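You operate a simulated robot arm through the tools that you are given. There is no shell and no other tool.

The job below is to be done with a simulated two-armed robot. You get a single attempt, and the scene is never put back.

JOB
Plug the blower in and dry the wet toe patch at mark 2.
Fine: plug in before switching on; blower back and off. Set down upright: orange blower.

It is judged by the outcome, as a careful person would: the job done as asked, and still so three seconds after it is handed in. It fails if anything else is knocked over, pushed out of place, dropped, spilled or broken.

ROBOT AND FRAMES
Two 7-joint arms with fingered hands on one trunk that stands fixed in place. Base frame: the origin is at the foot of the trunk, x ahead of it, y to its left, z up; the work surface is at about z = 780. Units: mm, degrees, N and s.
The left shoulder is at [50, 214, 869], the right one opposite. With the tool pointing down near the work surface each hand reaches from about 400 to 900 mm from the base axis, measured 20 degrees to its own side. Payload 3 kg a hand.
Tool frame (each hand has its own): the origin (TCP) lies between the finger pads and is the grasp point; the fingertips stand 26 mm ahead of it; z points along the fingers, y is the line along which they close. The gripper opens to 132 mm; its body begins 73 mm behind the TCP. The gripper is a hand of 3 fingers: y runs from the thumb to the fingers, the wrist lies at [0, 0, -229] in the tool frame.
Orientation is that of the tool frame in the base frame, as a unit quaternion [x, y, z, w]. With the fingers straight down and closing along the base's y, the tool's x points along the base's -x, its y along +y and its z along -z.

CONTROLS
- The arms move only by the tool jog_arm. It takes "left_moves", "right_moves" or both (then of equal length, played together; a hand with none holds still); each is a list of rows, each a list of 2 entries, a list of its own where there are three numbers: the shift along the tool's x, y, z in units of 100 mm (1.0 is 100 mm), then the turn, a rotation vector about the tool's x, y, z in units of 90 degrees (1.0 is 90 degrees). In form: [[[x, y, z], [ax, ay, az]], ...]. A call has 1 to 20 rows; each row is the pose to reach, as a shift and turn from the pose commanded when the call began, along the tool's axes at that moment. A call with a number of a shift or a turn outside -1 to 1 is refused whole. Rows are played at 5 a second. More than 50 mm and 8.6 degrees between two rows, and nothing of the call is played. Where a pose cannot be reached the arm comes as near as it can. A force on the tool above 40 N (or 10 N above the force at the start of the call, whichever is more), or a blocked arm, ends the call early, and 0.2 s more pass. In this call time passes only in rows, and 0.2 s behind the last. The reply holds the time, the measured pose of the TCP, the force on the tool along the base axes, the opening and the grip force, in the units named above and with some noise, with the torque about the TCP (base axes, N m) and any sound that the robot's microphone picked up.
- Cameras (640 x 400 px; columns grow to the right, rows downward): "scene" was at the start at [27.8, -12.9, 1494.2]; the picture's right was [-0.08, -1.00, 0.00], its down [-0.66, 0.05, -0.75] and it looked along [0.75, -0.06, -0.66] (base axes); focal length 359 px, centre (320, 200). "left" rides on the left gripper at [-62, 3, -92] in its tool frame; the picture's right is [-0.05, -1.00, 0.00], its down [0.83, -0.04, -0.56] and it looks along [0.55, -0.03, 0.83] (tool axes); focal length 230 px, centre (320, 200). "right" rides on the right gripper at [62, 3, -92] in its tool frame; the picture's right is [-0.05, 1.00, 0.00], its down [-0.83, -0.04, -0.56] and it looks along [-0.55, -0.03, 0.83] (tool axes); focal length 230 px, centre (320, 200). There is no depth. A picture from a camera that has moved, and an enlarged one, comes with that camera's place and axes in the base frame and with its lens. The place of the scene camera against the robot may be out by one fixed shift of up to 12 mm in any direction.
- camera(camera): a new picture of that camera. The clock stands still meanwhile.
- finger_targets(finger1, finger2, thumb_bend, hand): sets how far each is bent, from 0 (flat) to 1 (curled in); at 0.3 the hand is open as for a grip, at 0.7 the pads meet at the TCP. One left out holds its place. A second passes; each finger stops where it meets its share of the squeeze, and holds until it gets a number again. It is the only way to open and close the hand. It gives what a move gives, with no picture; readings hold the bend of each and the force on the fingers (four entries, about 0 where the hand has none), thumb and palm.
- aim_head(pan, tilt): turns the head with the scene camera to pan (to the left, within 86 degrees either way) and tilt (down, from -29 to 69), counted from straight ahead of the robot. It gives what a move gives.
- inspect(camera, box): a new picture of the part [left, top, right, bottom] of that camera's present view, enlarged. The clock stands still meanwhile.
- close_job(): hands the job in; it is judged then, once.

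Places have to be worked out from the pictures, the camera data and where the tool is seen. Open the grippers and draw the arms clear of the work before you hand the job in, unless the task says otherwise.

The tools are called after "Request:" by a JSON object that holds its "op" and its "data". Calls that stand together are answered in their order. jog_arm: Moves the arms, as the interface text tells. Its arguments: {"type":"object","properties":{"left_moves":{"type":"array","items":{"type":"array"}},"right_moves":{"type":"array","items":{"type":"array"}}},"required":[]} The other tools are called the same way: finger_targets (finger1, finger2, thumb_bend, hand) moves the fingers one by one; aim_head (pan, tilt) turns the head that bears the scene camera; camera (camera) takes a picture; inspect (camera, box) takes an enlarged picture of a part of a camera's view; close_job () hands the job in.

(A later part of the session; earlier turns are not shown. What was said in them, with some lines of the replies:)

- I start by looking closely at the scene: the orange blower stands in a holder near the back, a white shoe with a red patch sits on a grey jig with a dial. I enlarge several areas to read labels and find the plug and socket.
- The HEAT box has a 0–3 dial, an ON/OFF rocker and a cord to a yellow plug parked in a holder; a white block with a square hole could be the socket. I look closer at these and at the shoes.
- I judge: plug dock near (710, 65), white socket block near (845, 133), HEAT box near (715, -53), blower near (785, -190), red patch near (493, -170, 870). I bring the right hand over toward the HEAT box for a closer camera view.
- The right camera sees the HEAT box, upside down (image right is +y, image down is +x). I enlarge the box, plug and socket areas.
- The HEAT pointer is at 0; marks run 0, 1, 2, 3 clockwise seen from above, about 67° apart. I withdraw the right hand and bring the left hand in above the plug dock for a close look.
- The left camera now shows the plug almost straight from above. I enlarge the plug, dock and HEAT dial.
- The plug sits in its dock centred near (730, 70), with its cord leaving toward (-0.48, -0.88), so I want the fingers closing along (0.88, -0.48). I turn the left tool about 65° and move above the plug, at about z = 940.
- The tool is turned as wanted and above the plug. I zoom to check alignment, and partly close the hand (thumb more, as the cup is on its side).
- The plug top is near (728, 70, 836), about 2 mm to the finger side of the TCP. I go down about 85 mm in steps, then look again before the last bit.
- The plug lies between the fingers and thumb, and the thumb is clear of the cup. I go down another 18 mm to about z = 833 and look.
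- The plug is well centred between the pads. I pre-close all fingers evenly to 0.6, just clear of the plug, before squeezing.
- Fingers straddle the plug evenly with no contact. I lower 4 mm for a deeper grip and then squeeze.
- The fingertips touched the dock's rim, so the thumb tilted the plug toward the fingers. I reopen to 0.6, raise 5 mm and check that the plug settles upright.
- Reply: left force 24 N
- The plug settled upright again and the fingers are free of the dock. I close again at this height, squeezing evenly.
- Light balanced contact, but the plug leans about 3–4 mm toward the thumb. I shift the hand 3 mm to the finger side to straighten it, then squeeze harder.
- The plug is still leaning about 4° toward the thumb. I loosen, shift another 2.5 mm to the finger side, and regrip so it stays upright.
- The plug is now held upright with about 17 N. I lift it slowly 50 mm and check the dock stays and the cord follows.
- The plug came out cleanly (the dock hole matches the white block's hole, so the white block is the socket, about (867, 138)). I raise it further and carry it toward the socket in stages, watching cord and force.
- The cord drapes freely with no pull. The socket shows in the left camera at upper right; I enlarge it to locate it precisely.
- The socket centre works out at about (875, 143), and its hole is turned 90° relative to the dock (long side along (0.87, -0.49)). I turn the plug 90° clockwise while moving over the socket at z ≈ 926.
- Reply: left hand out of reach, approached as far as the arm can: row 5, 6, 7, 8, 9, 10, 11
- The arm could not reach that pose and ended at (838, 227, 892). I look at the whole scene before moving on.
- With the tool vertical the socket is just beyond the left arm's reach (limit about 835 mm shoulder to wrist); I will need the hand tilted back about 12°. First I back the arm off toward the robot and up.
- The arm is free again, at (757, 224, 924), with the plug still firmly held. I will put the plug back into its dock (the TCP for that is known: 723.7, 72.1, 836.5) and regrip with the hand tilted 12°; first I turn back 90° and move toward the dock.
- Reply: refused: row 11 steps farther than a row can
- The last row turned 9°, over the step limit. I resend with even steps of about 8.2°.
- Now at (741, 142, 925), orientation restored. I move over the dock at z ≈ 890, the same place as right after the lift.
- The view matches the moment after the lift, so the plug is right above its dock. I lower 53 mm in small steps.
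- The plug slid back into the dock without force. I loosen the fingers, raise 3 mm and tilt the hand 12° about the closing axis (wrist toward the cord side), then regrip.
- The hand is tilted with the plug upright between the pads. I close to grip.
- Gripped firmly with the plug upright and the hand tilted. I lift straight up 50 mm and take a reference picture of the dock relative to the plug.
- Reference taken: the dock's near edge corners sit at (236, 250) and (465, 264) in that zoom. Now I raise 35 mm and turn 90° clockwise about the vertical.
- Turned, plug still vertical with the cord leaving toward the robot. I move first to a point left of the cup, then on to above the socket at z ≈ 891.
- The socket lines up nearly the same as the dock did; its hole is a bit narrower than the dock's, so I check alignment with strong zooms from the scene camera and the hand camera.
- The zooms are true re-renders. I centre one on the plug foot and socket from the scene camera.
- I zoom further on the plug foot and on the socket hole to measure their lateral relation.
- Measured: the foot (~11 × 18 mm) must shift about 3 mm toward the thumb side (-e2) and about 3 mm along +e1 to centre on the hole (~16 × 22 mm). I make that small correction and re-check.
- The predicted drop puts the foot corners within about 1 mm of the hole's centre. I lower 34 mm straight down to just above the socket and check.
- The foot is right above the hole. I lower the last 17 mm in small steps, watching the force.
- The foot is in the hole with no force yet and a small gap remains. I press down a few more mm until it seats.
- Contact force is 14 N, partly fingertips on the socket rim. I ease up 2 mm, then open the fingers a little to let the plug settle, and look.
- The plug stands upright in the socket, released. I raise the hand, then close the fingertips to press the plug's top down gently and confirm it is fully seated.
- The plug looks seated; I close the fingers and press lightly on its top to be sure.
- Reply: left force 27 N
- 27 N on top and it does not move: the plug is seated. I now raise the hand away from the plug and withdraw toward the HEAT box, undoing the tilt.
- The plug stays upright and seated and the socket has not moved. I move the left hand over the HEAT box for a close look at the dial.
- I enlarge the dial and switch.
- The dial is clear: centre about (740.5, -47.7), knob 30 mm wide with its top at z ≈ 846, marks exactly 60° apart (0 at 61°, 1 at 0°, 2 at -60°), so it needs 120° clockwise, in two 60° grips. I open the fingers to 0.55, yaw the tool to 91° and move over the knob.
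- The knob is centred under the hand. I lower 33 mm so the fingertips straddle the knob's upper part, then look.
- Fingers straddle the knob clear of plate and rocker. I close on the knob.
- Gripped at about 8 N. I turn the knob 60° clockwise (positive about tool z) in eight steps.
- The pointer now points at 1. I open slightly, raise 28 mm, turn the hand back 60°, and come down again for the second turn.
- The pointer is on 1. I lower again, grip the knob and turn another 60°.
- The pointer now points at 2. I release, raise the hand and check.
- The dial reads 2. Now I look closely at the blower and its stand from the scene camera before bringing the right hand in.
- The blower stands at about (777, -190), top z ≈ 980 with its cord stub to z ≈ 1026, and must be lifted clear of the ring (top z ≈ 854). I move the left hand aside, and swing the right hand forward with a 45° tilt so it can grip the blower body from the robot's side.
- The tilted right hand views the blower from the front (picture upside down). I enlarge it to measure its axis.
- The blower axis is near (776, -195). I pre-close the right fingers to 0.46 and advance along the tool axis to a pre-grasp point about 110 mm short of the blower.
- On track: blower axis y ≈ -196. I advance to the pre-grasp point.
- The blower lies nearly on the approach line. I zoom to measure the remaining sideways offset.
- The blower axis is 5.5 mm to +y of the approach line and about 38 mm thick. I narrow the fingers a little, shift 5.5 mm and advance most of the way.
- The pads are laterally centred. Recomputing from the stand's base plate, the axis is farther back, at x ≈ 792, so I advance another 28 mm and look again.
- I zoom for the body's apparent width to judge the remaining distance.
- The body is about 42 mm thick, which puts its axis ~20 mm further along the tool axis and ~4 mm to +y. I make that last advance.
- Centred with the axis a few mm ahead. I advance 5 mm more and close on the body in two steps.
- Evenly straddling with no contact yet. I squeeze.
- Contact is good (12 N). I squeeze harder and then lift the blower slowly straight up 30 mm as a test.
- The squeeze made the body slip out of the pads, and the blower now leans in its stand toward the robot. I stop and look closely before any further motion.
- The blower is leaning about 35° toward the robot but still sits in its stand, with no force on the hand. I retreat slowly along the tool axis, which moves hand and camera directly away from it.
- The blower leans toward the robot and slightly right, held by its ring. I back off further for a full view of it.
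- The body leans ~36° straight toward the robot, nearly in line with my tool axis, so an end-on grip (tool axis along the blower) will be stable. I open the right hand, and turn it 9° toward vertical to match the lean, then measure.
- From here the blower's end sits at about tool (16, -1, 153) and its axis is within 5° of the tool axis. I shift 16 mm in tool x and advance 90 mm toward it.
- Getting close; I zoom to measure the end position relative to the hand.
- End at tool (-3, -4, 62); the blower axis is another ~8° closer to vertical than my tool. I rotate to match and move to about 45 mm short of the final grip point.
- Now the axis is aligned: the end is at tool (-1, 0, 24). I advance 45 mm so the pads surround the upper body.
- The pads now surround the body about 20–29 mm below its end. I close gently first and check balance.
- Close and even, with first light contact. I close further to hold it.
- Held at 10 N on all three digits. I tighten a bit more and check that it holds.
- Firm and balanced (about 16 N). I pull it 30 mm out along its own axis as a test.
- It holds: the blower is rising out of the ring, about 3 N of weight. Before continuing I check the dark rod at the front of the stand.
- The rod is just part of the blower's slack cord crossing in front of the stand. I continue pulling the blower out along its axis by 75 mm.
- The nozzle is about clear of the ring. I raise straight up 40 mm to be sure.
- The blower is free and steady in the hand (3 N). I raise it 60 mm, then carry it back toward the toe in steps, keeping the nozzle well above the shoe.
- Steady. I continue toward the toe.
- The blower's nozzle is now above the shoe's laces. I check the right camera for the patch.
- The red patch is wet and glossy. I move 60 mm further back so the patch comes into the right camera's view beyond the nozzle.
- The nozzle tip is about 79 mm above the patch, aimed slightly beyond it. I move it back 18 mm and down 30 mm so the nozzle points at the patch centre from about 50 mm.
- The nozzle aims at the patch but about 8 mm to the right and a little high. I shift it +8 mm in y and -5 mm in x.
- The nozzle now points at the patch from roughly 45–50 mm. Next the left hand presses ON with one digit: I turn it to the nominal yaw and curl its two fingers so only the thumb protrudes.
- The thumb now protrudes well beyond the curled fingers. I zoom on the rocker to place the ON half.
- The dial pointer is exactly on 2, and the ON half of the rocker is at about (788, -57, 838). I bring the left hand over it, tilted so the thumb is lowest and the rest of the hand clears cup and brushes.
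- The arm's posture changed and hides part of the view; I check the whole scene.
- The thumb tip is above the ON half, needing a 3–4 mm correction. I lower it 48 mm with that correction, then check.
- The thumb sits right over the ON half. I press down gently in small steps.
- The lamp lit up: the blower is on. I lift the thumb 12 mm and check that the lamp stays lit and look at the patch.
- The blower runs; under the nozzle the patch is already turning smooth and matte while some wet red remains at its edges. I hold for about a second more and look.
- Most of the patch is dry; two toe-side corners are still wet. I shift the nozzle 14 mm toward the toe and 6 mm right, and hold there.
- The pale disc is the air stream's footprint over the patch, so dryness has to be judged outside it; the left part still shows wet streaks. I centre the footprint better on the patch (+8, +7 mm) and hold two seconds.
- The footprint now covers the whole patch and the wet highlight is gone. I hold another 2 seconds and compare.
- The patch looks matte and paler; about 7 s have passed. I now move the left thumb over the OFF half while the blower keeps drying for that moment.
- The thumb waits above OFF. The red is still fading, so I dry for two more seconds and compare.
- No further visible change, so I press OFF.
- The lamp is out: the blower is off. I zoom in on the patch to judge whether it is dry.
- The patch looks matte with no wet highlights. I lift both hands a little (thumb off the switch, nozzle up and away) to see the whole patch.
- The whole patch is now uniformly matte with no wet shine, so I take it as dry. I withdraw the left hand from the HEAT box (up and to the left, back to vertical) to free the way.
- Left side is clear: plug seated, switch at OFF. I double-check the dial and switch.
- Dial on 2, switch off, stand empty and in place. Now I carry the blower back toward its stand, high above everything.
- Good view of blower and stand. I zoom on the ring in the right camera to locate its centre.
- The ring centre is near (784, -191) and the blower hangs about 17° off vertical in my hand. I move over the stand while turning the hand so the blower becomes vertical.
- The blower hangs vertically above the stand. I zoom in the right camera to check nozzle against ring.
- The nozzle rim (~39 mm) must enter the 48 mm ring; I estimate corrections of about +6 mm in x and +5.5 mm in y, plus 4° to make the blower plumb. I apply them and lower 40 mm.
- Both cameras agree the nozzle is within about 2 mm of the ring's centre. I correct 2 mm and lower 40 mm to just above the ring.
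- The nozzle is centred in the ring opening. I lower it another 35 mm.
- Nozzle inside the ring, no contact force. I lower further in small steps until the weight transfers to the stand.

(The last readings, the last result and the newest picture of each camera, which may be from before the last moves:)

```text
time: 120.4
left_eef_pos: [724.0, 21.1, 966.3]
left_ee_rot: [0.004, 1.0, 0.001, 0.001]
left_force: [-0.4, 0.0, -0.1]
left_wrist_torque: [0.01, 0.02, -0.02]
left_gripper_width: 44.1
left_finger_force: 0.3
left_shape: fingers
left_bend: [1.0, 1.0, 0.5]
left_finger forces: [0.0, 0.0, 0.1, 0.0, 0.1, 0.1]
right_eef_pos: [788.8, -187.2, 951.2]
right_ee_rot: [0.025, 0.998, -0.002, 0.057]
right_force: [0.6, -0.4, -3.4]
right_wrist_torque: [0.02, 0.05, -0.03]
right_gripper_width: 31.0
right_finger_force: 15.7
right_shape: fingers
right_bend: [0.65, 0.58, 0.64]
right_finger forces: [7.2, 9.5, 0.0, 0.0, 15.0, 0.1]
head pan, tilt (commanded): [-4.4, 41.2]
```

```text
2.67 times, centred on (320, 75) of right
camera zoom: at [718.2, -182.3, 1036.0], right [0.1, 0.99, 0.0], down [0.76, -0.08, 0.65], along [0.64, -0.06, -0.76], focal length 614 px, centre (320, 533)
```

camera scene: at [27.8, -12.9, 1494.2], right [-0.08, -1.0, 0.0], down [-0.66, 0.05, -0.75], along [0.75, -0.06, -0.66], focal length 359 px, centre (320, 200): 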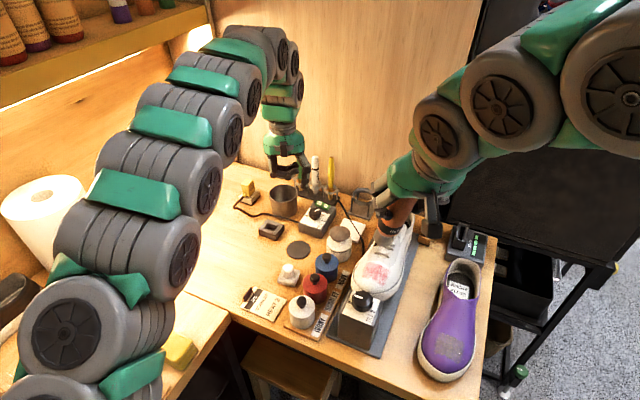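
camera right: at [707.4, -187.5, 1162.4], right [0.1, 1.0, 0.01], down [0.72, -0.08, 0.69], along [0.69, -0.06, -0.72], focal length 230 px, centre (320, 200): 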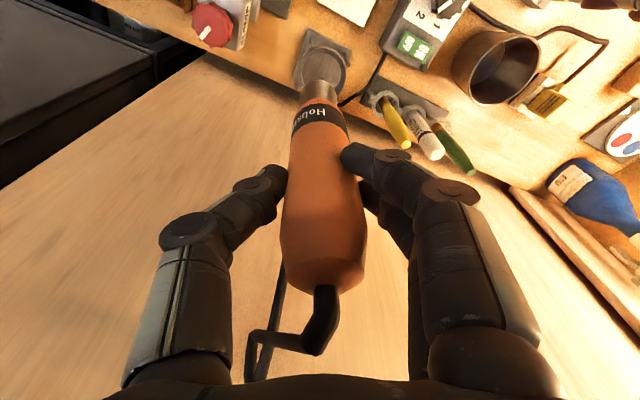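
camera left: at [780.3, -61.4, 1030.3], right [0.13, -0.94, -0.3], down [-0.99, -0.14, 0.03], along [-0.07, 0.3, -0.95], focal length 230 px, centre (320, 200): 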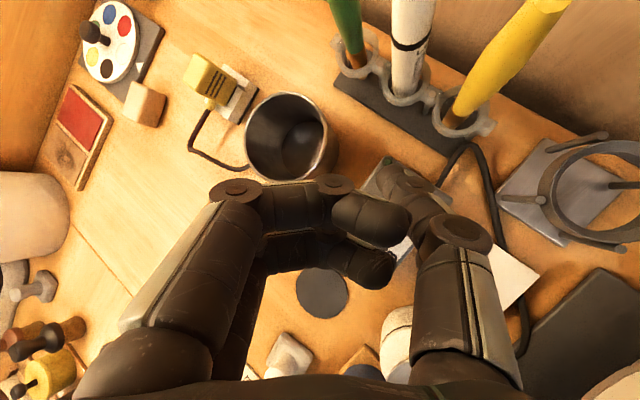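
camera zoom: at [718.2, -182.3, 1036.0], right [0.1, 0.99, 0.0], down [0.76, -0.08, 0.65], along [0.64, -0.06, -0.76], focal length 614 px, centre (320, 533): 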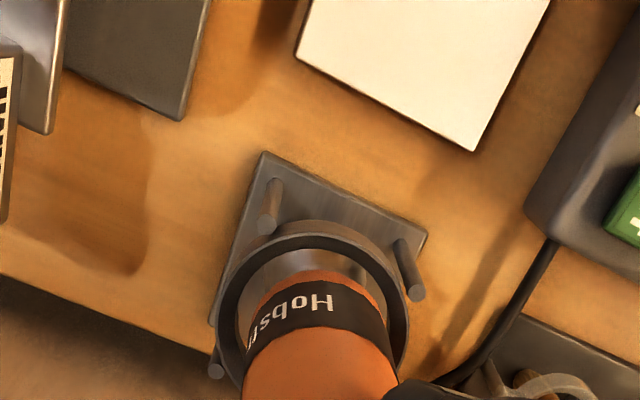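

Still carried by the hand; the nozzle is near the base plate. I lower a few more mm at a time.

Request:
{"op": "jog_arm", "data": {"right_moves": [[[0.003, 0, 0.03], [0, 0, 0]], [[0.006, 0, 0.055], [0, 0, 0]]]}}

Request:
{"op": "jog_arm", "data": {"right_moves": [[[0.003, 0, 0.025], [0, 0, 0]], [[0.005, 0, 0.045], [0, 0, 0]]]}}

Request:
{"op": "inspect", "data": {"camera": "scene", "box": [325, 145, 395, 225]}}

```text
time: 121.0
left_eef_pos: [724.9, 21.4, 966.5]
left_ee_rot: [0.003, 1.0, 0.001, 0.0]
left_force: [0.4, -0.3, 0.0]
left_wrist_torque: [-0.01, 0.01, 0.01]
left_gripper_width: 44.4
left_finger_force: 0.0
left_shape: fingers
left_bend: [1.0, 1.0, 0.5]
left_finger forces: [0.1, 0.0, 0.0, 0.0, 0.0, 0.0]
right_eef_pos: [788.7, -187.8, 947.1]
right_ee_rot: [0.024, 0.998, -0.002, 0.058]
right_force: [0.4, 0.8, -2.3]
right_wrist_torque: [-0.01, 0.04, 0.01]
right_gripper_width: 31.1
right_finger_force: 16.1
right_shape: fingers
right_bend: [0.65, 0.58, 0.64]
right_finger forces: [7.3, 9.5, 0.0, 0.1, 15.1, 0.1]
head pan, tilt (commanded): [-4.4, 41.2]
```

```text
time: 121.6
left_eef_pos: [724.0, 19.8, 966.9]
left_ee_rot: [0.004, 1.0, 0.001, 0.0]
left_force: [0.7, -0.2, 0.1]
left_wrist_torque: [-0.01, 0.0, 0.01]
left_gripper_width: 44.3
left_finger_force: 0.1
left_shape: fingers
left_bend: [1.0, 1.0, 0.5]
left_finger forces: [0.0, 0.0, 0.0, 0.1, 0.1, 0.0]
right_eef_pos: [788.5, -187.1, 942.1]
right_ee_rot: [0.024, 0.998, -0.002, 0.057]
right_force: [-0.1, -0.1, -3.2]
right_wrist_torque: [0.0, 0.02, -0.01]
right_gripper_width: 30.9
right_finger_force: 16.4
right_shape: fingers
right_bend: [0.65, 0.58, 0.64]
right_finger forces: [7.2, 9.6, 0.0, 0.0, 15.1, 0.0]
head pan, tilt (commanded): [-4.4, 41.2]
```

```text
5.00 times, centred on (360, 185) of scene
camera zoom: at [27.9, -12.9, 1494.2], right [-0.08, -1.0, 0.0], down [-0.66, 0.05, -0.75], along [0.75, -0.06, -0.66], focal length 1796 px, centre (120, 275)
```

zoom: 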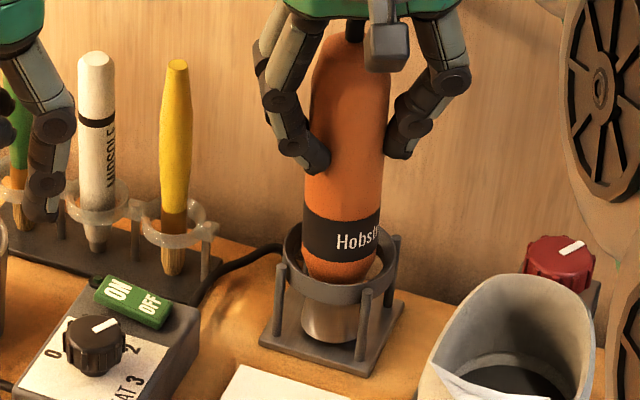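

Almost at the original seat. I continue in 3 mm steps.

Request:
{"op": "jog_arm", "data": {"right_moves": [[[0.002, 0, 0.02], [0, 0, 0]], [[0.004, 0, 0.035], [0, 0, 0]]]}}

Request:
{"op": "jog_arm", "data": {"right_moves": [[[0.002, 0, 0.015], [0, 0, 0]], [[0.003, 0, 0.03], [0, 0, 0]]]}}

Request:
{"op": "inspect", "data": {"camera": "scene", "box": [325, 145, 395, 225]}}

```text
time: 122.2
left_eef_pos: [723.9, 20.3, 967.5]
left_ee_rot: [0.004, 1.0, 0.001, 0.0]
left_force: [0.9, 0.0, 0.1]
left_wrist_torque: [0.02, 0.01, -0.02]
left_gripper_width: 44.2
left_finger_force: 0.1
left_shape: fingers
left_bend: [1.0, 1.0, 0.5]
left_finger forces: [0.0, 0.0, 0.0, 0.2, 0.0, 0.1]
right_eef_pos: [788.7, -188.0, 937.6]
right_ee_rot: [0.024, 0.998, -0.002, 0.057]
right_force: [0.6, -0.7, -3.7]
right_wrist_torque: [-0.01, 0.01, 0.0]
right_gripper_width: 31.3
right_finger_force: 15.8
right_shape: fingers
right_bend: [0.65, 0.58, 0.64]
right_finger forces: [7.2, 9.6, 0.0, 0.0, 15.1, 0.0]
head pan, tilt (commanded): [-4.4, 41.2]
```

```text
time: 122.8
left_eef_pos: [723.4, 21.9, 966.6]
left_ee_rot: [0.004, 1.0, 0.0, 0.001]
left_force: [0.5, 0.2, 0.4]
left_wrist_torque: [0.03, 0.0, 0.02]
left_gripper_width: 44.3
left_finger_force: 0.0
left_shape: fingers
left_bend: [1.0, 1.0, 0.5]
left_finger forces: [0.0, 0.1, 0.0, 0.0, 0.1, 0.1]
right_eef_pos: [788.7, -187.3, 937.3]
right_ee_rot: [0.024, 0.998, -0.002, 0.058]
right_force: [-3.0, -0.1, 16.2]
right_wrist_torque: [0.01, -0.03, 0.01]
right_gripper_width: 30.7
right_finger_force: 18.7
right_shape: fingers
right_bend: [0.66, 0.59, 0.65]
right_finger forces: [9.3, 10.2, 0.0, 0.0, 18.3, 0.0]
head pan, tilt (commanded): [-4.4, 41.2]
```

```text
5.00 times, centred on (360, 185) of scene
camera zoom: at [27.6, -12.8, 1494.3], right [-0.08, -1.0, 0.0], down [-0.66, 0.05, -0.75], along [0.75, -0.06, -0.66], focal length 1796 px, centre (120, 275)
```

zoom: 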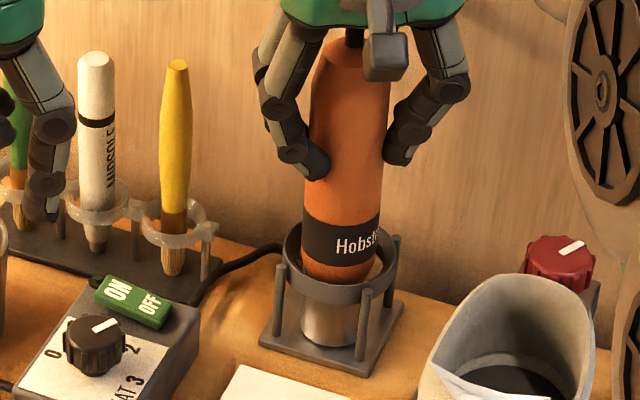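

The blower now rests on the base plate (16 N push). I ease up 2 mm and then open the fingers slowly a little.

Request:
{"op": "jog_arm", "data": {"right_moves": [[[-0.002, 0, -0.02], [0, 0, 0]]]}}

Request:
{"op": "finger_targets", "data": {"hand": "right", "finger1": 0.58, "finger2": 0.56, "thumb_bend": 0.58}}

Request:
{"op": "camera", "data": {"camera": "right"}}

Request:
{"op": "inspect", "data": {"camera": "scene", "box": [325, 145, 395, 225]}}

```text
time: 123.2
left_eef_pos: [723.8, 20.3, 965.6]
left_ee_rot: [0.004, 1.0, 0.001, -0.001]
left_force: [0.4, 0.2, -0.7]
left_wrist_torque: [-0.01, 0.0, 0.03]
left_gripper_width: 44.2
left_finger_force: 0.0
left_shape: fingers
left_bend: [1.0, 1.0, 0.5]
left_finger forces: [0.0, 0.1, 0.0, 0.0, 0.0, 0.0]
right_eef_pos: [787.5, -188.7, 937.2]
right_ee_rot: [0.023, 0.998, -0.002, 0.058]
right_force: [-1.4, 0.0, 6.9]
right_wrist_torque: [0.02, 0.01, -0.01]
right_gripper_width: 30.6
right_finger_force: 18.3
right_shape: fingers
right_bend: [0.66, 0.59, 0.65]
right_finger forces: [8.5, 10.5, 0.1, 0.1, 17.4, 0.1]
head pan, tilt (commanded): [-4.4, 41.2]
```

```text
time: 124.2
left_eef_pos: [723.5, 19.5, 967.2]
left_ee_rot: [0.003, 1.0, 0.001, 0.0]
left_force: [-0.2, -1.3, 0.7]
left_wrist_torque: [-0.02, -0.02, 0.01]
left_gripper_width: 44.3
left_finger_force: 0.0
left_shape: fingers
left_bend: [1.0, 1.0, 0.5]
left_finger forces: [0.1, 0.0, 0.0, 0.1, 0.0, 0.1]
right_eef_pos: [787.9, -189.5, 936.1]
right_ee_rot: [0.025, 0.998, -0.002, 0.059]
right_force: [-0.1, -0.6, -1.0]
right_wrist_torque: [-0.02, 0.01, 0.03]
right_gripper_width: 44.4
right_finger_force: 0.2
right_shape: fingers
right_bend: [0.57, 0.56, 0.57]
right_finger forces: [0.1, 0.0, 0.1, 0.0, 0.4, 0.0]
head pan, tilt (commanded): [-4.4, 41.2]
```

```text
taken
camera right: at [717.4, -183.0, 1021.7], right [0.1, 0.99, 0.0], down [0.76, -0.08, 0.65], along [0.64, -0.06, -0.76], focal length 230 px, centre (320, 200)
```

right: 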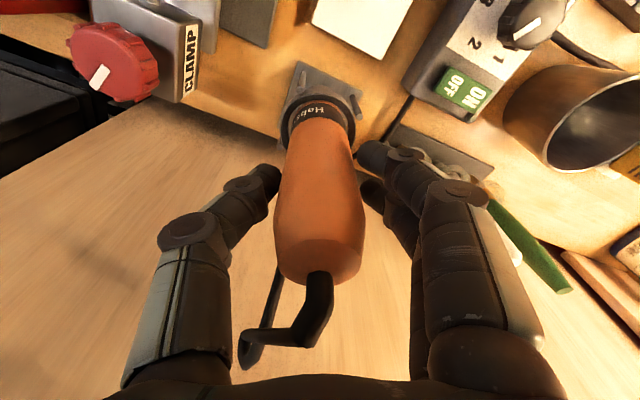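

```text
5.00 times, centred on (360, 185) of scene
camera zoom: at [27.8, -12.9, 1494.2], right [-0.08, -1.0, 0.0], down [-0.66, 0.05, -0.75], along [0.75, -0.06, -0.66], focal length 1796 px, centre (120, 275)
```

zoom: 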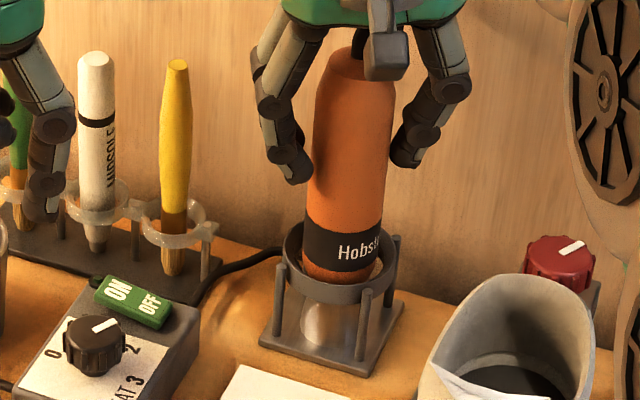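

The blower stands in its stand by itself. I open wider and withdraw straight up along the tool axis, watching for any snag on the cord.

Request:
{"op": "finger_targets", "data": {"hand": "right", "finger1": 0.45, "finger2": 0.45, "thumb_bend": 0.45}}

Request:
{"op": "jog_arm", "data": {"right_moves": [[[0, 0, -0.1], [0, 0, 0]], [[0, 0, -0.2], [0, 0, 0]], [[0, 0, -0.3], [0, 0, 0]]]}}

Request:
{"op": "camera", "data": {"camera": "right"}}

Request:
{"op": "inspect", "data": {"camera": "scene", "box": [315, 125, 405, 225]}}

```text
time: 125.2
left_eef_pos: [724.2, 21.0, 967.1]
left_ee_rot: [0.003, 1.0, 0.001, 0.001]
left_force: [-0.1, 0.4, 0.5]
left_wrist_torque: [0.01, -0.02, 0.0]
left_gripper_width: 44.3
left_finger_force: 0.0
left_shape: fingers
left_bend: [1.0, 1.0, 0.5]
left_finger forces: [0.1, 0.0, 0.0, 0.0, 0.0, 0.0]
right_eef_pos: [787.8, -189.2, 937.7]
right_ee_rot: [0.024, 0.998, -0.003, 0.057]
right_force: [-0.7, -0.4, -0.3]
right_wrist_torque: [0.02, -0.02, 0.01]
right_gripper_width: 84.0
right_finger_force: 0.1
right_shape: fingers
right_bend: [0.45, 0.45, 0.45]
right_finger forces: [0.1, 0.1, 0.0, 0.0, 0.1, 0.0]
head pan, tilt (commanded): [-4.4, 41.2]
```

```text
time: 126.0
left_eef_pos: [724.5, 21.1, 967.1]
left_ee_rot: [0.003, 1.0, 0.0, 0.0]
left_force: [0.1, 0.6, 0.8]
left_wrist_torque: [0.03, 0.04, 0.03]
left_gripper_width: 44.6
left_finger_force: 0.1
left_shape: fingers
left_bend: [1.0, 1.0, 0.5]
left_finger forces: [0.0, 0.0, 0.0, 0.0, 0.1, 0.1]
right_eef_pos: [785.7, -186.6, 968.2]
right_ee_rot: [0.025, 0.998, -0.003, 0.058]
right_force: [0.3, 0.3, -0.9]
right_wrist_torque: [-0.03, 0.0, 0.0]
right_gripper_width: 84.3
right_finger_force: 0.0
right_shape: fingers
right_bend: [0.45, 0.45, 0.45]
right_finger forces: [0.1, 0.0, 0.1, 0.0, 0.1, 0.0]
head pan, tilt (commanded): [-4.4, 41.2]
```

```text
taken
camera right: at [714.1, -182.9, 1052.7], right [0.1, 0.99, 0.0], down [0.76, -0.08, 0.65], along [0.64, -0.06, -0.76], focal length 230 px, centre (320, 200)
```

right: 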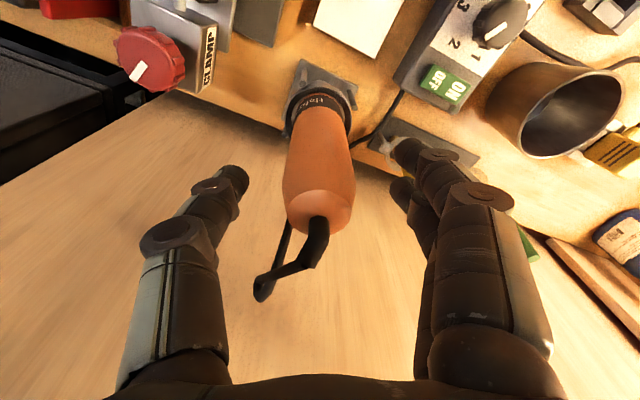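

```text
4.00 times, centred on (360, 175) of scene
camera zoom: at [27.8, -12.9, 1494.2], right [-0.08, -1.0, 0.0], down [-0.66, 0.05, -0.75], along [0.75, -0.06, -0.66], focal length 1437 px, centre (160, 300)
```

zoom: 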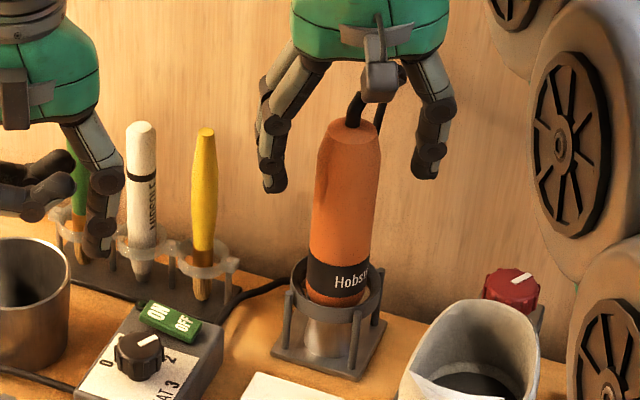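

The blower stands upright and free, nothing snagged. I continue upward and then pull the right arm back, keeping clear of the blower's cord.

Request:
{"op": "jog_arm", "data": {"right_moves": [[[0, 0, -0.2], [0, 0, 0]], [[0, 0, -0.4], [0, 0, 0]], [[0, 0, -0.6], [0, 0, 0]], [[0, 0, -0.75], [0, 0, 0]]]}}

Request:
{"op": "camera", "data": {"camera": "right"}}

Request:
{"op": "inspect", "data": {"camera": "scene", "box": [315, 105, 415, 225]}}

```text
time: 127.0
left_eef_pos: [724.3, 21.7, 965.2]
left_ee_rot: [0.003, 1.0, 0.001, -0.001]
left_force: [1.1, 0.4, -0.1]
left_wrist_torque: [-0.01, 0.03, -0.01]
left_gripper_width: 44.4
left_finger_force: 0.0
left_shape: fingers
left_bend: [1.0, 1.0, 0.5]
left_finger forces: [0.0, 0.0, 0.0, 0.0, 0.0, 0.1]
right_eef_pos: [776.6, -188.4, 1041.4]
right_ee_rot: [0.024, 0.998, -0.003, 0.057]
right_force: [-0.4, -0.2, 0.3]
right_wrist_torque: [-0.01, 0.0, 0.01]
right_gripper_width: 84.1
right_finger_force: 0.1
right_shape: fingers
right_bend: [0.45, 0.45, 0.45]
right_finger forces: [0.0, 0.0, 0.1, 0.0, 0.1, 0.0]
head pan, tilt (commanded): [-4.4, 41.2]
```

```text
taken
camera right: at [705.6, -182.3, 1125.8], right [0.1, 0.99, 0.0], down [0.76, -0.08, 0.65], along [0.64, -0.06, -0.76], focal length 230 px, centre (320, 200)
```

right: 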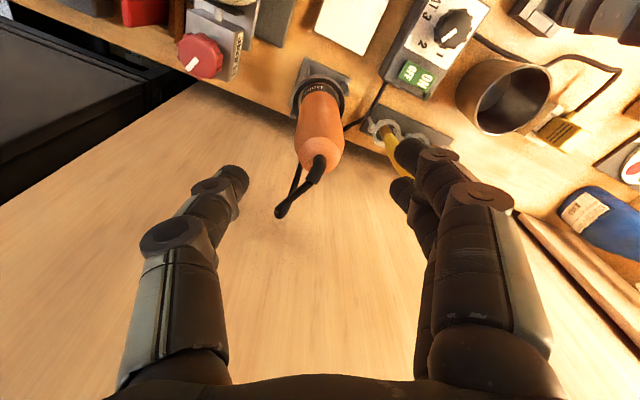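

```text
3.33 times, centred on (365, 165) of scene
camera zoom: at [27.8, -12.9, 1494.2], right [-0.08, -1.0, 0.0], down [-0.66, 0.05, -0.75], along [0.75, -0.06, -0.66], focal length 1198 px, centre (170, 317)
```

zoom: 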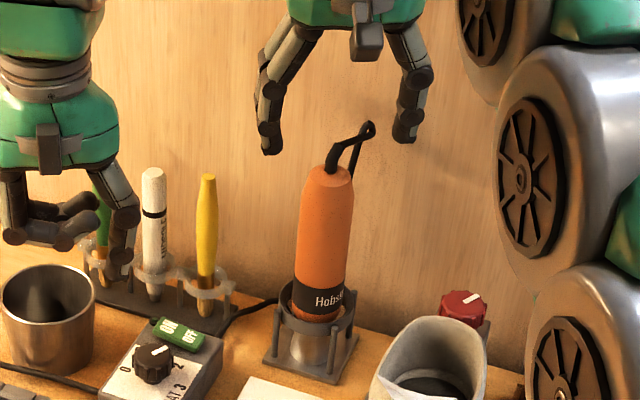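

Blower upright in its stand exactly as at the start. I withdraw both arms up and back toward their starting places.

Request:
{"op": "jog_arm", "data": {"left_moves": [[[0.2, 0.1, -0.25], [0, 0, 0]], [[0.45, 0.2, -0.45], [0, 0, 0]], [[0.68, 0.3, -0.65], [0, 0, 0]], [[0.9, 0.4, -0.85], [0, 0, 0]]], "right_moves": [[[0.2, -0.06, -0.15], [0, 0, 0]], [[0.42, -0.12, -0.27], [0, 0, 0]], [[0.63, -0.18, -0.38], [0, 0, 0]], [[0.839, -0.246, -0.496], [0, 0, 0]]]}}

Request:
{"op": "jog_arm", "data": {"left_moves": [[[0.2, 0.1, -0.25], [0, 0, 0]], [[0.45, 0.2, -0.45], [0, 0, 0]], [[0.68, 0.3, -0.65], [0, 0, 0]], [[0.9, 0.4, -0.85], [0, 0, 0]]], "right_moves": [[[0.2, -0.06, -0.15], [0, 0, 0]], [[0.42, -0.12, -0.27], [0, 0, 0]], [[0.63, -0.18, -0.38], [0, 0, 0]], [[0.839, -0.246, -0.496], [0, 0, 0]]]}}

Request:
{"op": "jog_arm", "data": {"left_moves": [[[0.2, 0.1, -0.25], [0, 0, 0]], [[0.45, 0.2, -0.45], [0, 0, 0]], [[0.68, 0.3, -0.65], [0, 0, 0]], [[0.9, 0.4, -0.85], [0, 0, 0]]], "right_moves": [[[0.2, -0.06, -0.15], [0, 0, 0]], [[0.42, -0.12, -0.27], [0, 0, 0]], [[0.63, -0.18, -0.38], [0, 0, 0]], [[0.839, -0.246, -0.496], [0, 0, 0]]]}}

Request:
{"op": "camera", "data": {"camera": "scene"}}

```text
time: 128.0
left_eef_pos: [635.0, 62.0, 1051.6]
left_ee_rot: [0.004, 1.0, 0.001, 0.0]
left_force: [0.4, 0.7, 0.8]
left_wrist_torque: [0.02, -0.01, 0.0]
left_gripper_width: 44.4
left_finger_force: 0.0
left_shape: fingers
left_bend: [1.0, 1.0, 0.5]
left_finger forces: [0.0, 0.1, 0.0, 0.1, 0.1, 0.0]
right_eef_pos: [685.9, -207.3, 1081.0]
right_ee_rot: [0.023, 0.998, -0.003, 0.057]
right_force: [0.4, -0.6, -0.7]
right_wrist_torque: [0.0, -0.02, 0.0]
right_gripper_width: 84.0
right_finger_force: 0.1
right_shape: fingers
right_bend: [0.45, 0.45, 0.45]
right_finger forces: [0.1, 0.0, 0.1, 0.0, 0.1, 0.0]
head pan, tilt (commanded): [-4.4, 41.2]
```

```text
time: 129.0
left_eef_pos: [545.1, 104.3, 1135.7]
left_ee_rot: [0.005, 1.0, 0.001, -0.001]
left_force: [-0.8, 0.3, 0.3]
left_wrist_torque: [0.01, -0.06, 0.02]
left_gripper_width: 43.9
left_finger_force: 0.1
left_shape: fingers
left_bend: [1.0, 1.0, 0.5]
left_finger forces: [0.0, 0.0, 0.0, 0.0, 0.0, 0.1]
right_eef_pos: [596.2, -227.8, 1120.5]
right_ee_rot: [0.024, 0.998, -0.002, 0.057]
right_force: [0.6, 0.3, -0.5]
right_wrist_torque: [-0.01, -0.04, 0.01]
right_gripper_width: 84.3
right_finger_force: 0.1
right_shape: fingers
right_bend: [0.45, 0.45, 0.45]
right_finger forces: [0.0, 0.0, 0.1, 0.1, 0.0, 0.0]
head pan, tilt (commanded): [-4.4, 41.2]
```

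```text
time: 130.0
left_eef_pos: [456.4, 142.9, 1219.8]
left_ee_rot: [0.004, 1.0, 0.002, 0.0]
left_force: [-0.7, 0.6, -0.7]
left_wrist_torque: [-0.02, 0.0, -0.03]
left_gripper_width: 44.3
left_finger_force: 0.2
left_shape: fingers
left_bend: [1.0, 1.0, 0.5]
left_finger forces: [0.0, 0.0, 0.0, 0.0, 0.0, 0.1]
right_eef_pos: [506.8, -247.7, 1160.6]
right_ee_rot: [0.024, 0.998, -0.002, 0.058]
right_force: [0.0, 0.3, -0.9]
right_wrist_torque: [0.0, 0.03, 0.0]
right_gripper_width: 83.7
right_finger_force: 0.1
right_shape: fingers
right_bend: [0.45, 0.45, 0.45]
right_finger forces: [0.1, 0.0, 0.0, 0.1, 0.0, 0.0]
head pan, tilt (commanded): [-4.4, 41.2]
```

```text
taken
camera scene: at [27.8, -12.9, 1494.2], right [-0.08, -1.0, 0.0], down [-0.66, 0.05, -0.75], along [0.75, -0.06, -0.66], focal length 359 px, centre (320, 200)
```

scene: 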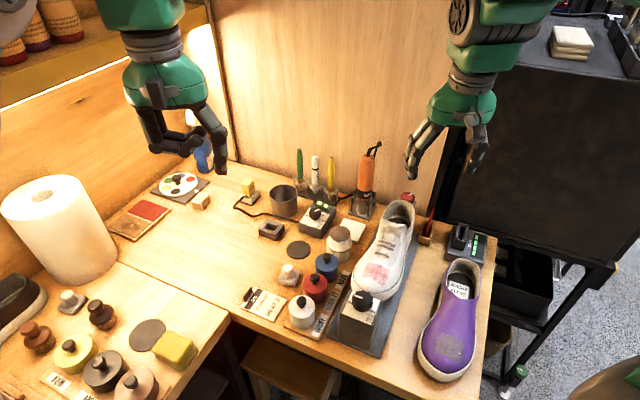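

Both arms are clear. I open both hands and take a final close look at the blower, switch, plug and patch.

Request:
{"op": "finger_targets", "data": {"hand": "left", "finger1": 0.3, "finger2": 0.3, "thumb_bend": 0.3}}

Request:
{"op": "finger_targets", "data": {"hand": "right", "finger1": 0.3, "finger2": 0.3, "thumb_bend": 0.3}}

Request:
{"op": "inspect", "data": {"camera": "scene", "box": [225, 140, 400, 250]}}

Request:
{"op": "inspect", "data": {"camera": "scene", "box": [350, 240, 410, 300]}}

Request:
{"op": "inspect", "data": {"camera": "scene", "box": [220, 240, 420, 365]}}

Request:
{"op": "inspect", "data": {"camera": "scene", "box": [90, 90, 270, 240]}}

```text
time: 131.0
left_eef_pos: [457.3, 144.0, 1219.9]
left_ee_rot: [0.004, 1.0, 0.0, -0.001]
left_force: [0.9, 0.7, -0.2]
left_wrist_torque: [0.01, -0.02, -0.03]
left_gripper_width: 133.9
left_finger_force: 0.1
left_shape: fingers
left_bend: [0.3, 0.3, 0.3]
left_finger forces: [0.0, 0.1, 0.0, 0.0, 0.1, 0.0]
right_eef_pos: [506.9, -245.3, 1159.7]
right_ee_rot: [0.025, 0.998, -0.003, 0.057]
right_force: [-1.5, -0.5, -0.3]
right_wrist_torque: [0.0, 0.0, -0.02]
right_gripper_width: 84.2
right_finger_force: 0.0
right_shape: fingers
right_bend: [0.45, 0.45, 0.45]
right_finger forces: [0.0, 0.0, 0.0, 0.0, 0.0, 0.0]
head pan, tilt (commanded): [-4.4, 41.2]
```

```text
time: 132.0
left_eef_pos: [456.6, 144.2, 1220.9]
left_ee_rot: [0.003, 1.0, 0.001, 0.0]
left_force: [-0.1, 0.4, -0.5]
left_wrist_torque: [0.01, -0.03, -0.04]
left_gripper_width: 133.8
left_finger_force: 0.0
left_shape: fingers
left_bend: [0.3, 0.3, 0.3]
left_finger forces: [0.1, 0.0, 0.1, 0.0, 0.0, 0.0]
right_eef_pos: [506.6, -247.5, 1160.4]
right_ee_rot: [0.024, 0.998, -0.002, 0.058]
right_force: [0.3, 1.1, -0.6]
right_wrist_torque: [0.0, -0.01, 0.02]
right_gripper_width: 133.9
right_finger_force: 0.2
right_shape: fingers
right_bend: [0.3, 0.3, 0.3]
right_finger forces: [0.1, 0.0, 0.0, 0.1, 0.0, 0.1]
head pan, tilt (commanded): [-4.4, 41.2]
```

```text
3.64 times, centred on (312, 195) of scene
camera zoom: at [27.8, -12.9, 1494.2], right [-0.08, -1.0, 0.0], down [-0.66, 0.05, -0.75], along [0.75, -0.06, -0.66], focal length 1307 px, centre (347, 218)
```

zoom: 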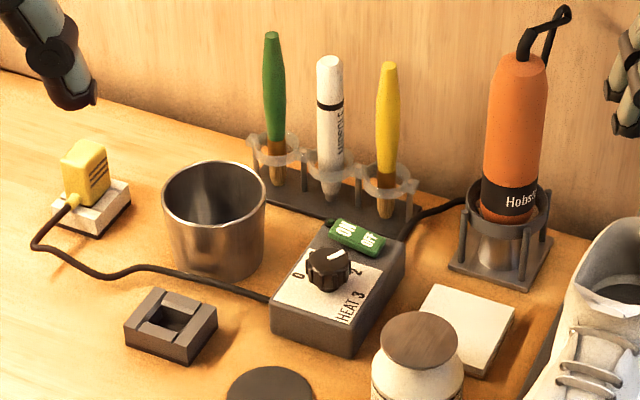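

```text
6.67 times, centred on (380, 270) of scene
camera zoom: at [27.8, -12.9, 1494.2], right [-0.08, -1.0, 0.0], down [-0.66, 0.05, -0.75], along [0.75, -0.06, -0.66], focal length 2395 px, centre (-80, -267)
```

zoom: 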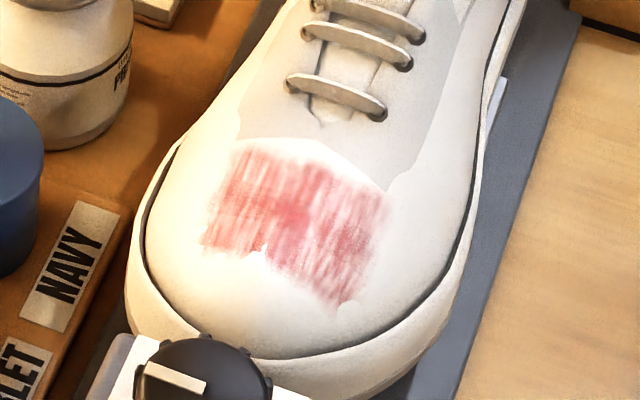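

```text
3.20 times, centred on (320, 302) of scene
camera zoom: at [27.8, -12.9, 1494.2], right [-0.08, -1.0, 0.0], down [-0.66, 0.05, -0.75], along [0.75, -0.06, -0.66], focal length 1150 px, centre (320, -128)
```

zoom: 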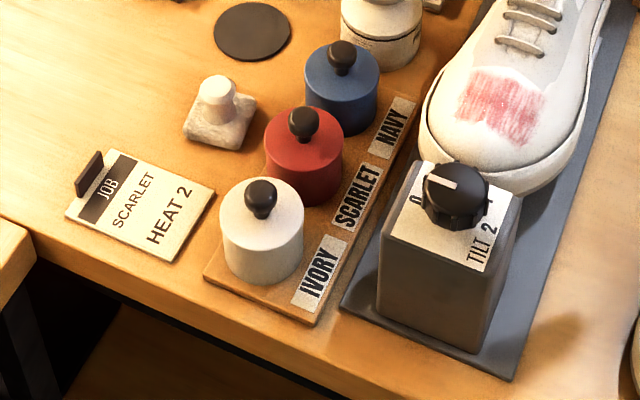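

```text
2.67 times, centred on (180, 165) of scene
camera zoom: at [27.8, -12.9, 1494.2], right [-0.08, -1.0, 0.0], down [-0.66, 0.05, -0.75], along [0.75, -0.06, -0.66], focal length 958 px, centre (693, 293)
```

zoom: 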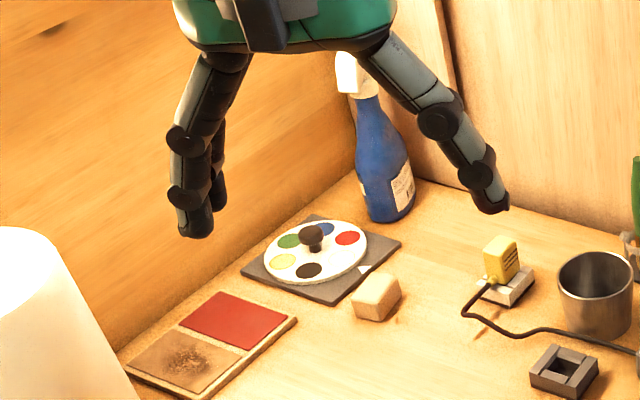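

All checks pass: the blower stands upright in its stand and is switched off. The plug is seated in its socket, the dial is on 2, and the patch is matte and dry. Nothing else moved, and both hands are open and clear, so I hand the job in.

Request:
{"op": "close_job", "data": {}}

```text
The job is handed in.
```

The blower is plugged in, the red toe patch on the white shoe has been dried with the HEAT dial at mark 2, and the job is handed in. I don't have the result of the judging.

- **Order:** I seated the yellow plug in the white socket and set the dial to 2 before switching on.
- **Drying:** The blower ran on the patch for about 10 seconds. I judged it dry by eye: it went from glossy to evenly matte, and I had no other measure of dryness.
- **End state:** The blower is switched off and standing upright in its stand. In the last pictures I saw nothing else knocked over or moved, and both hands are open and clear.

**First grip slipped:** My first grip on the blower slipped and it leaned about 30° in its stand, without leaving it. I gripped it again from the top end and it held from then on.
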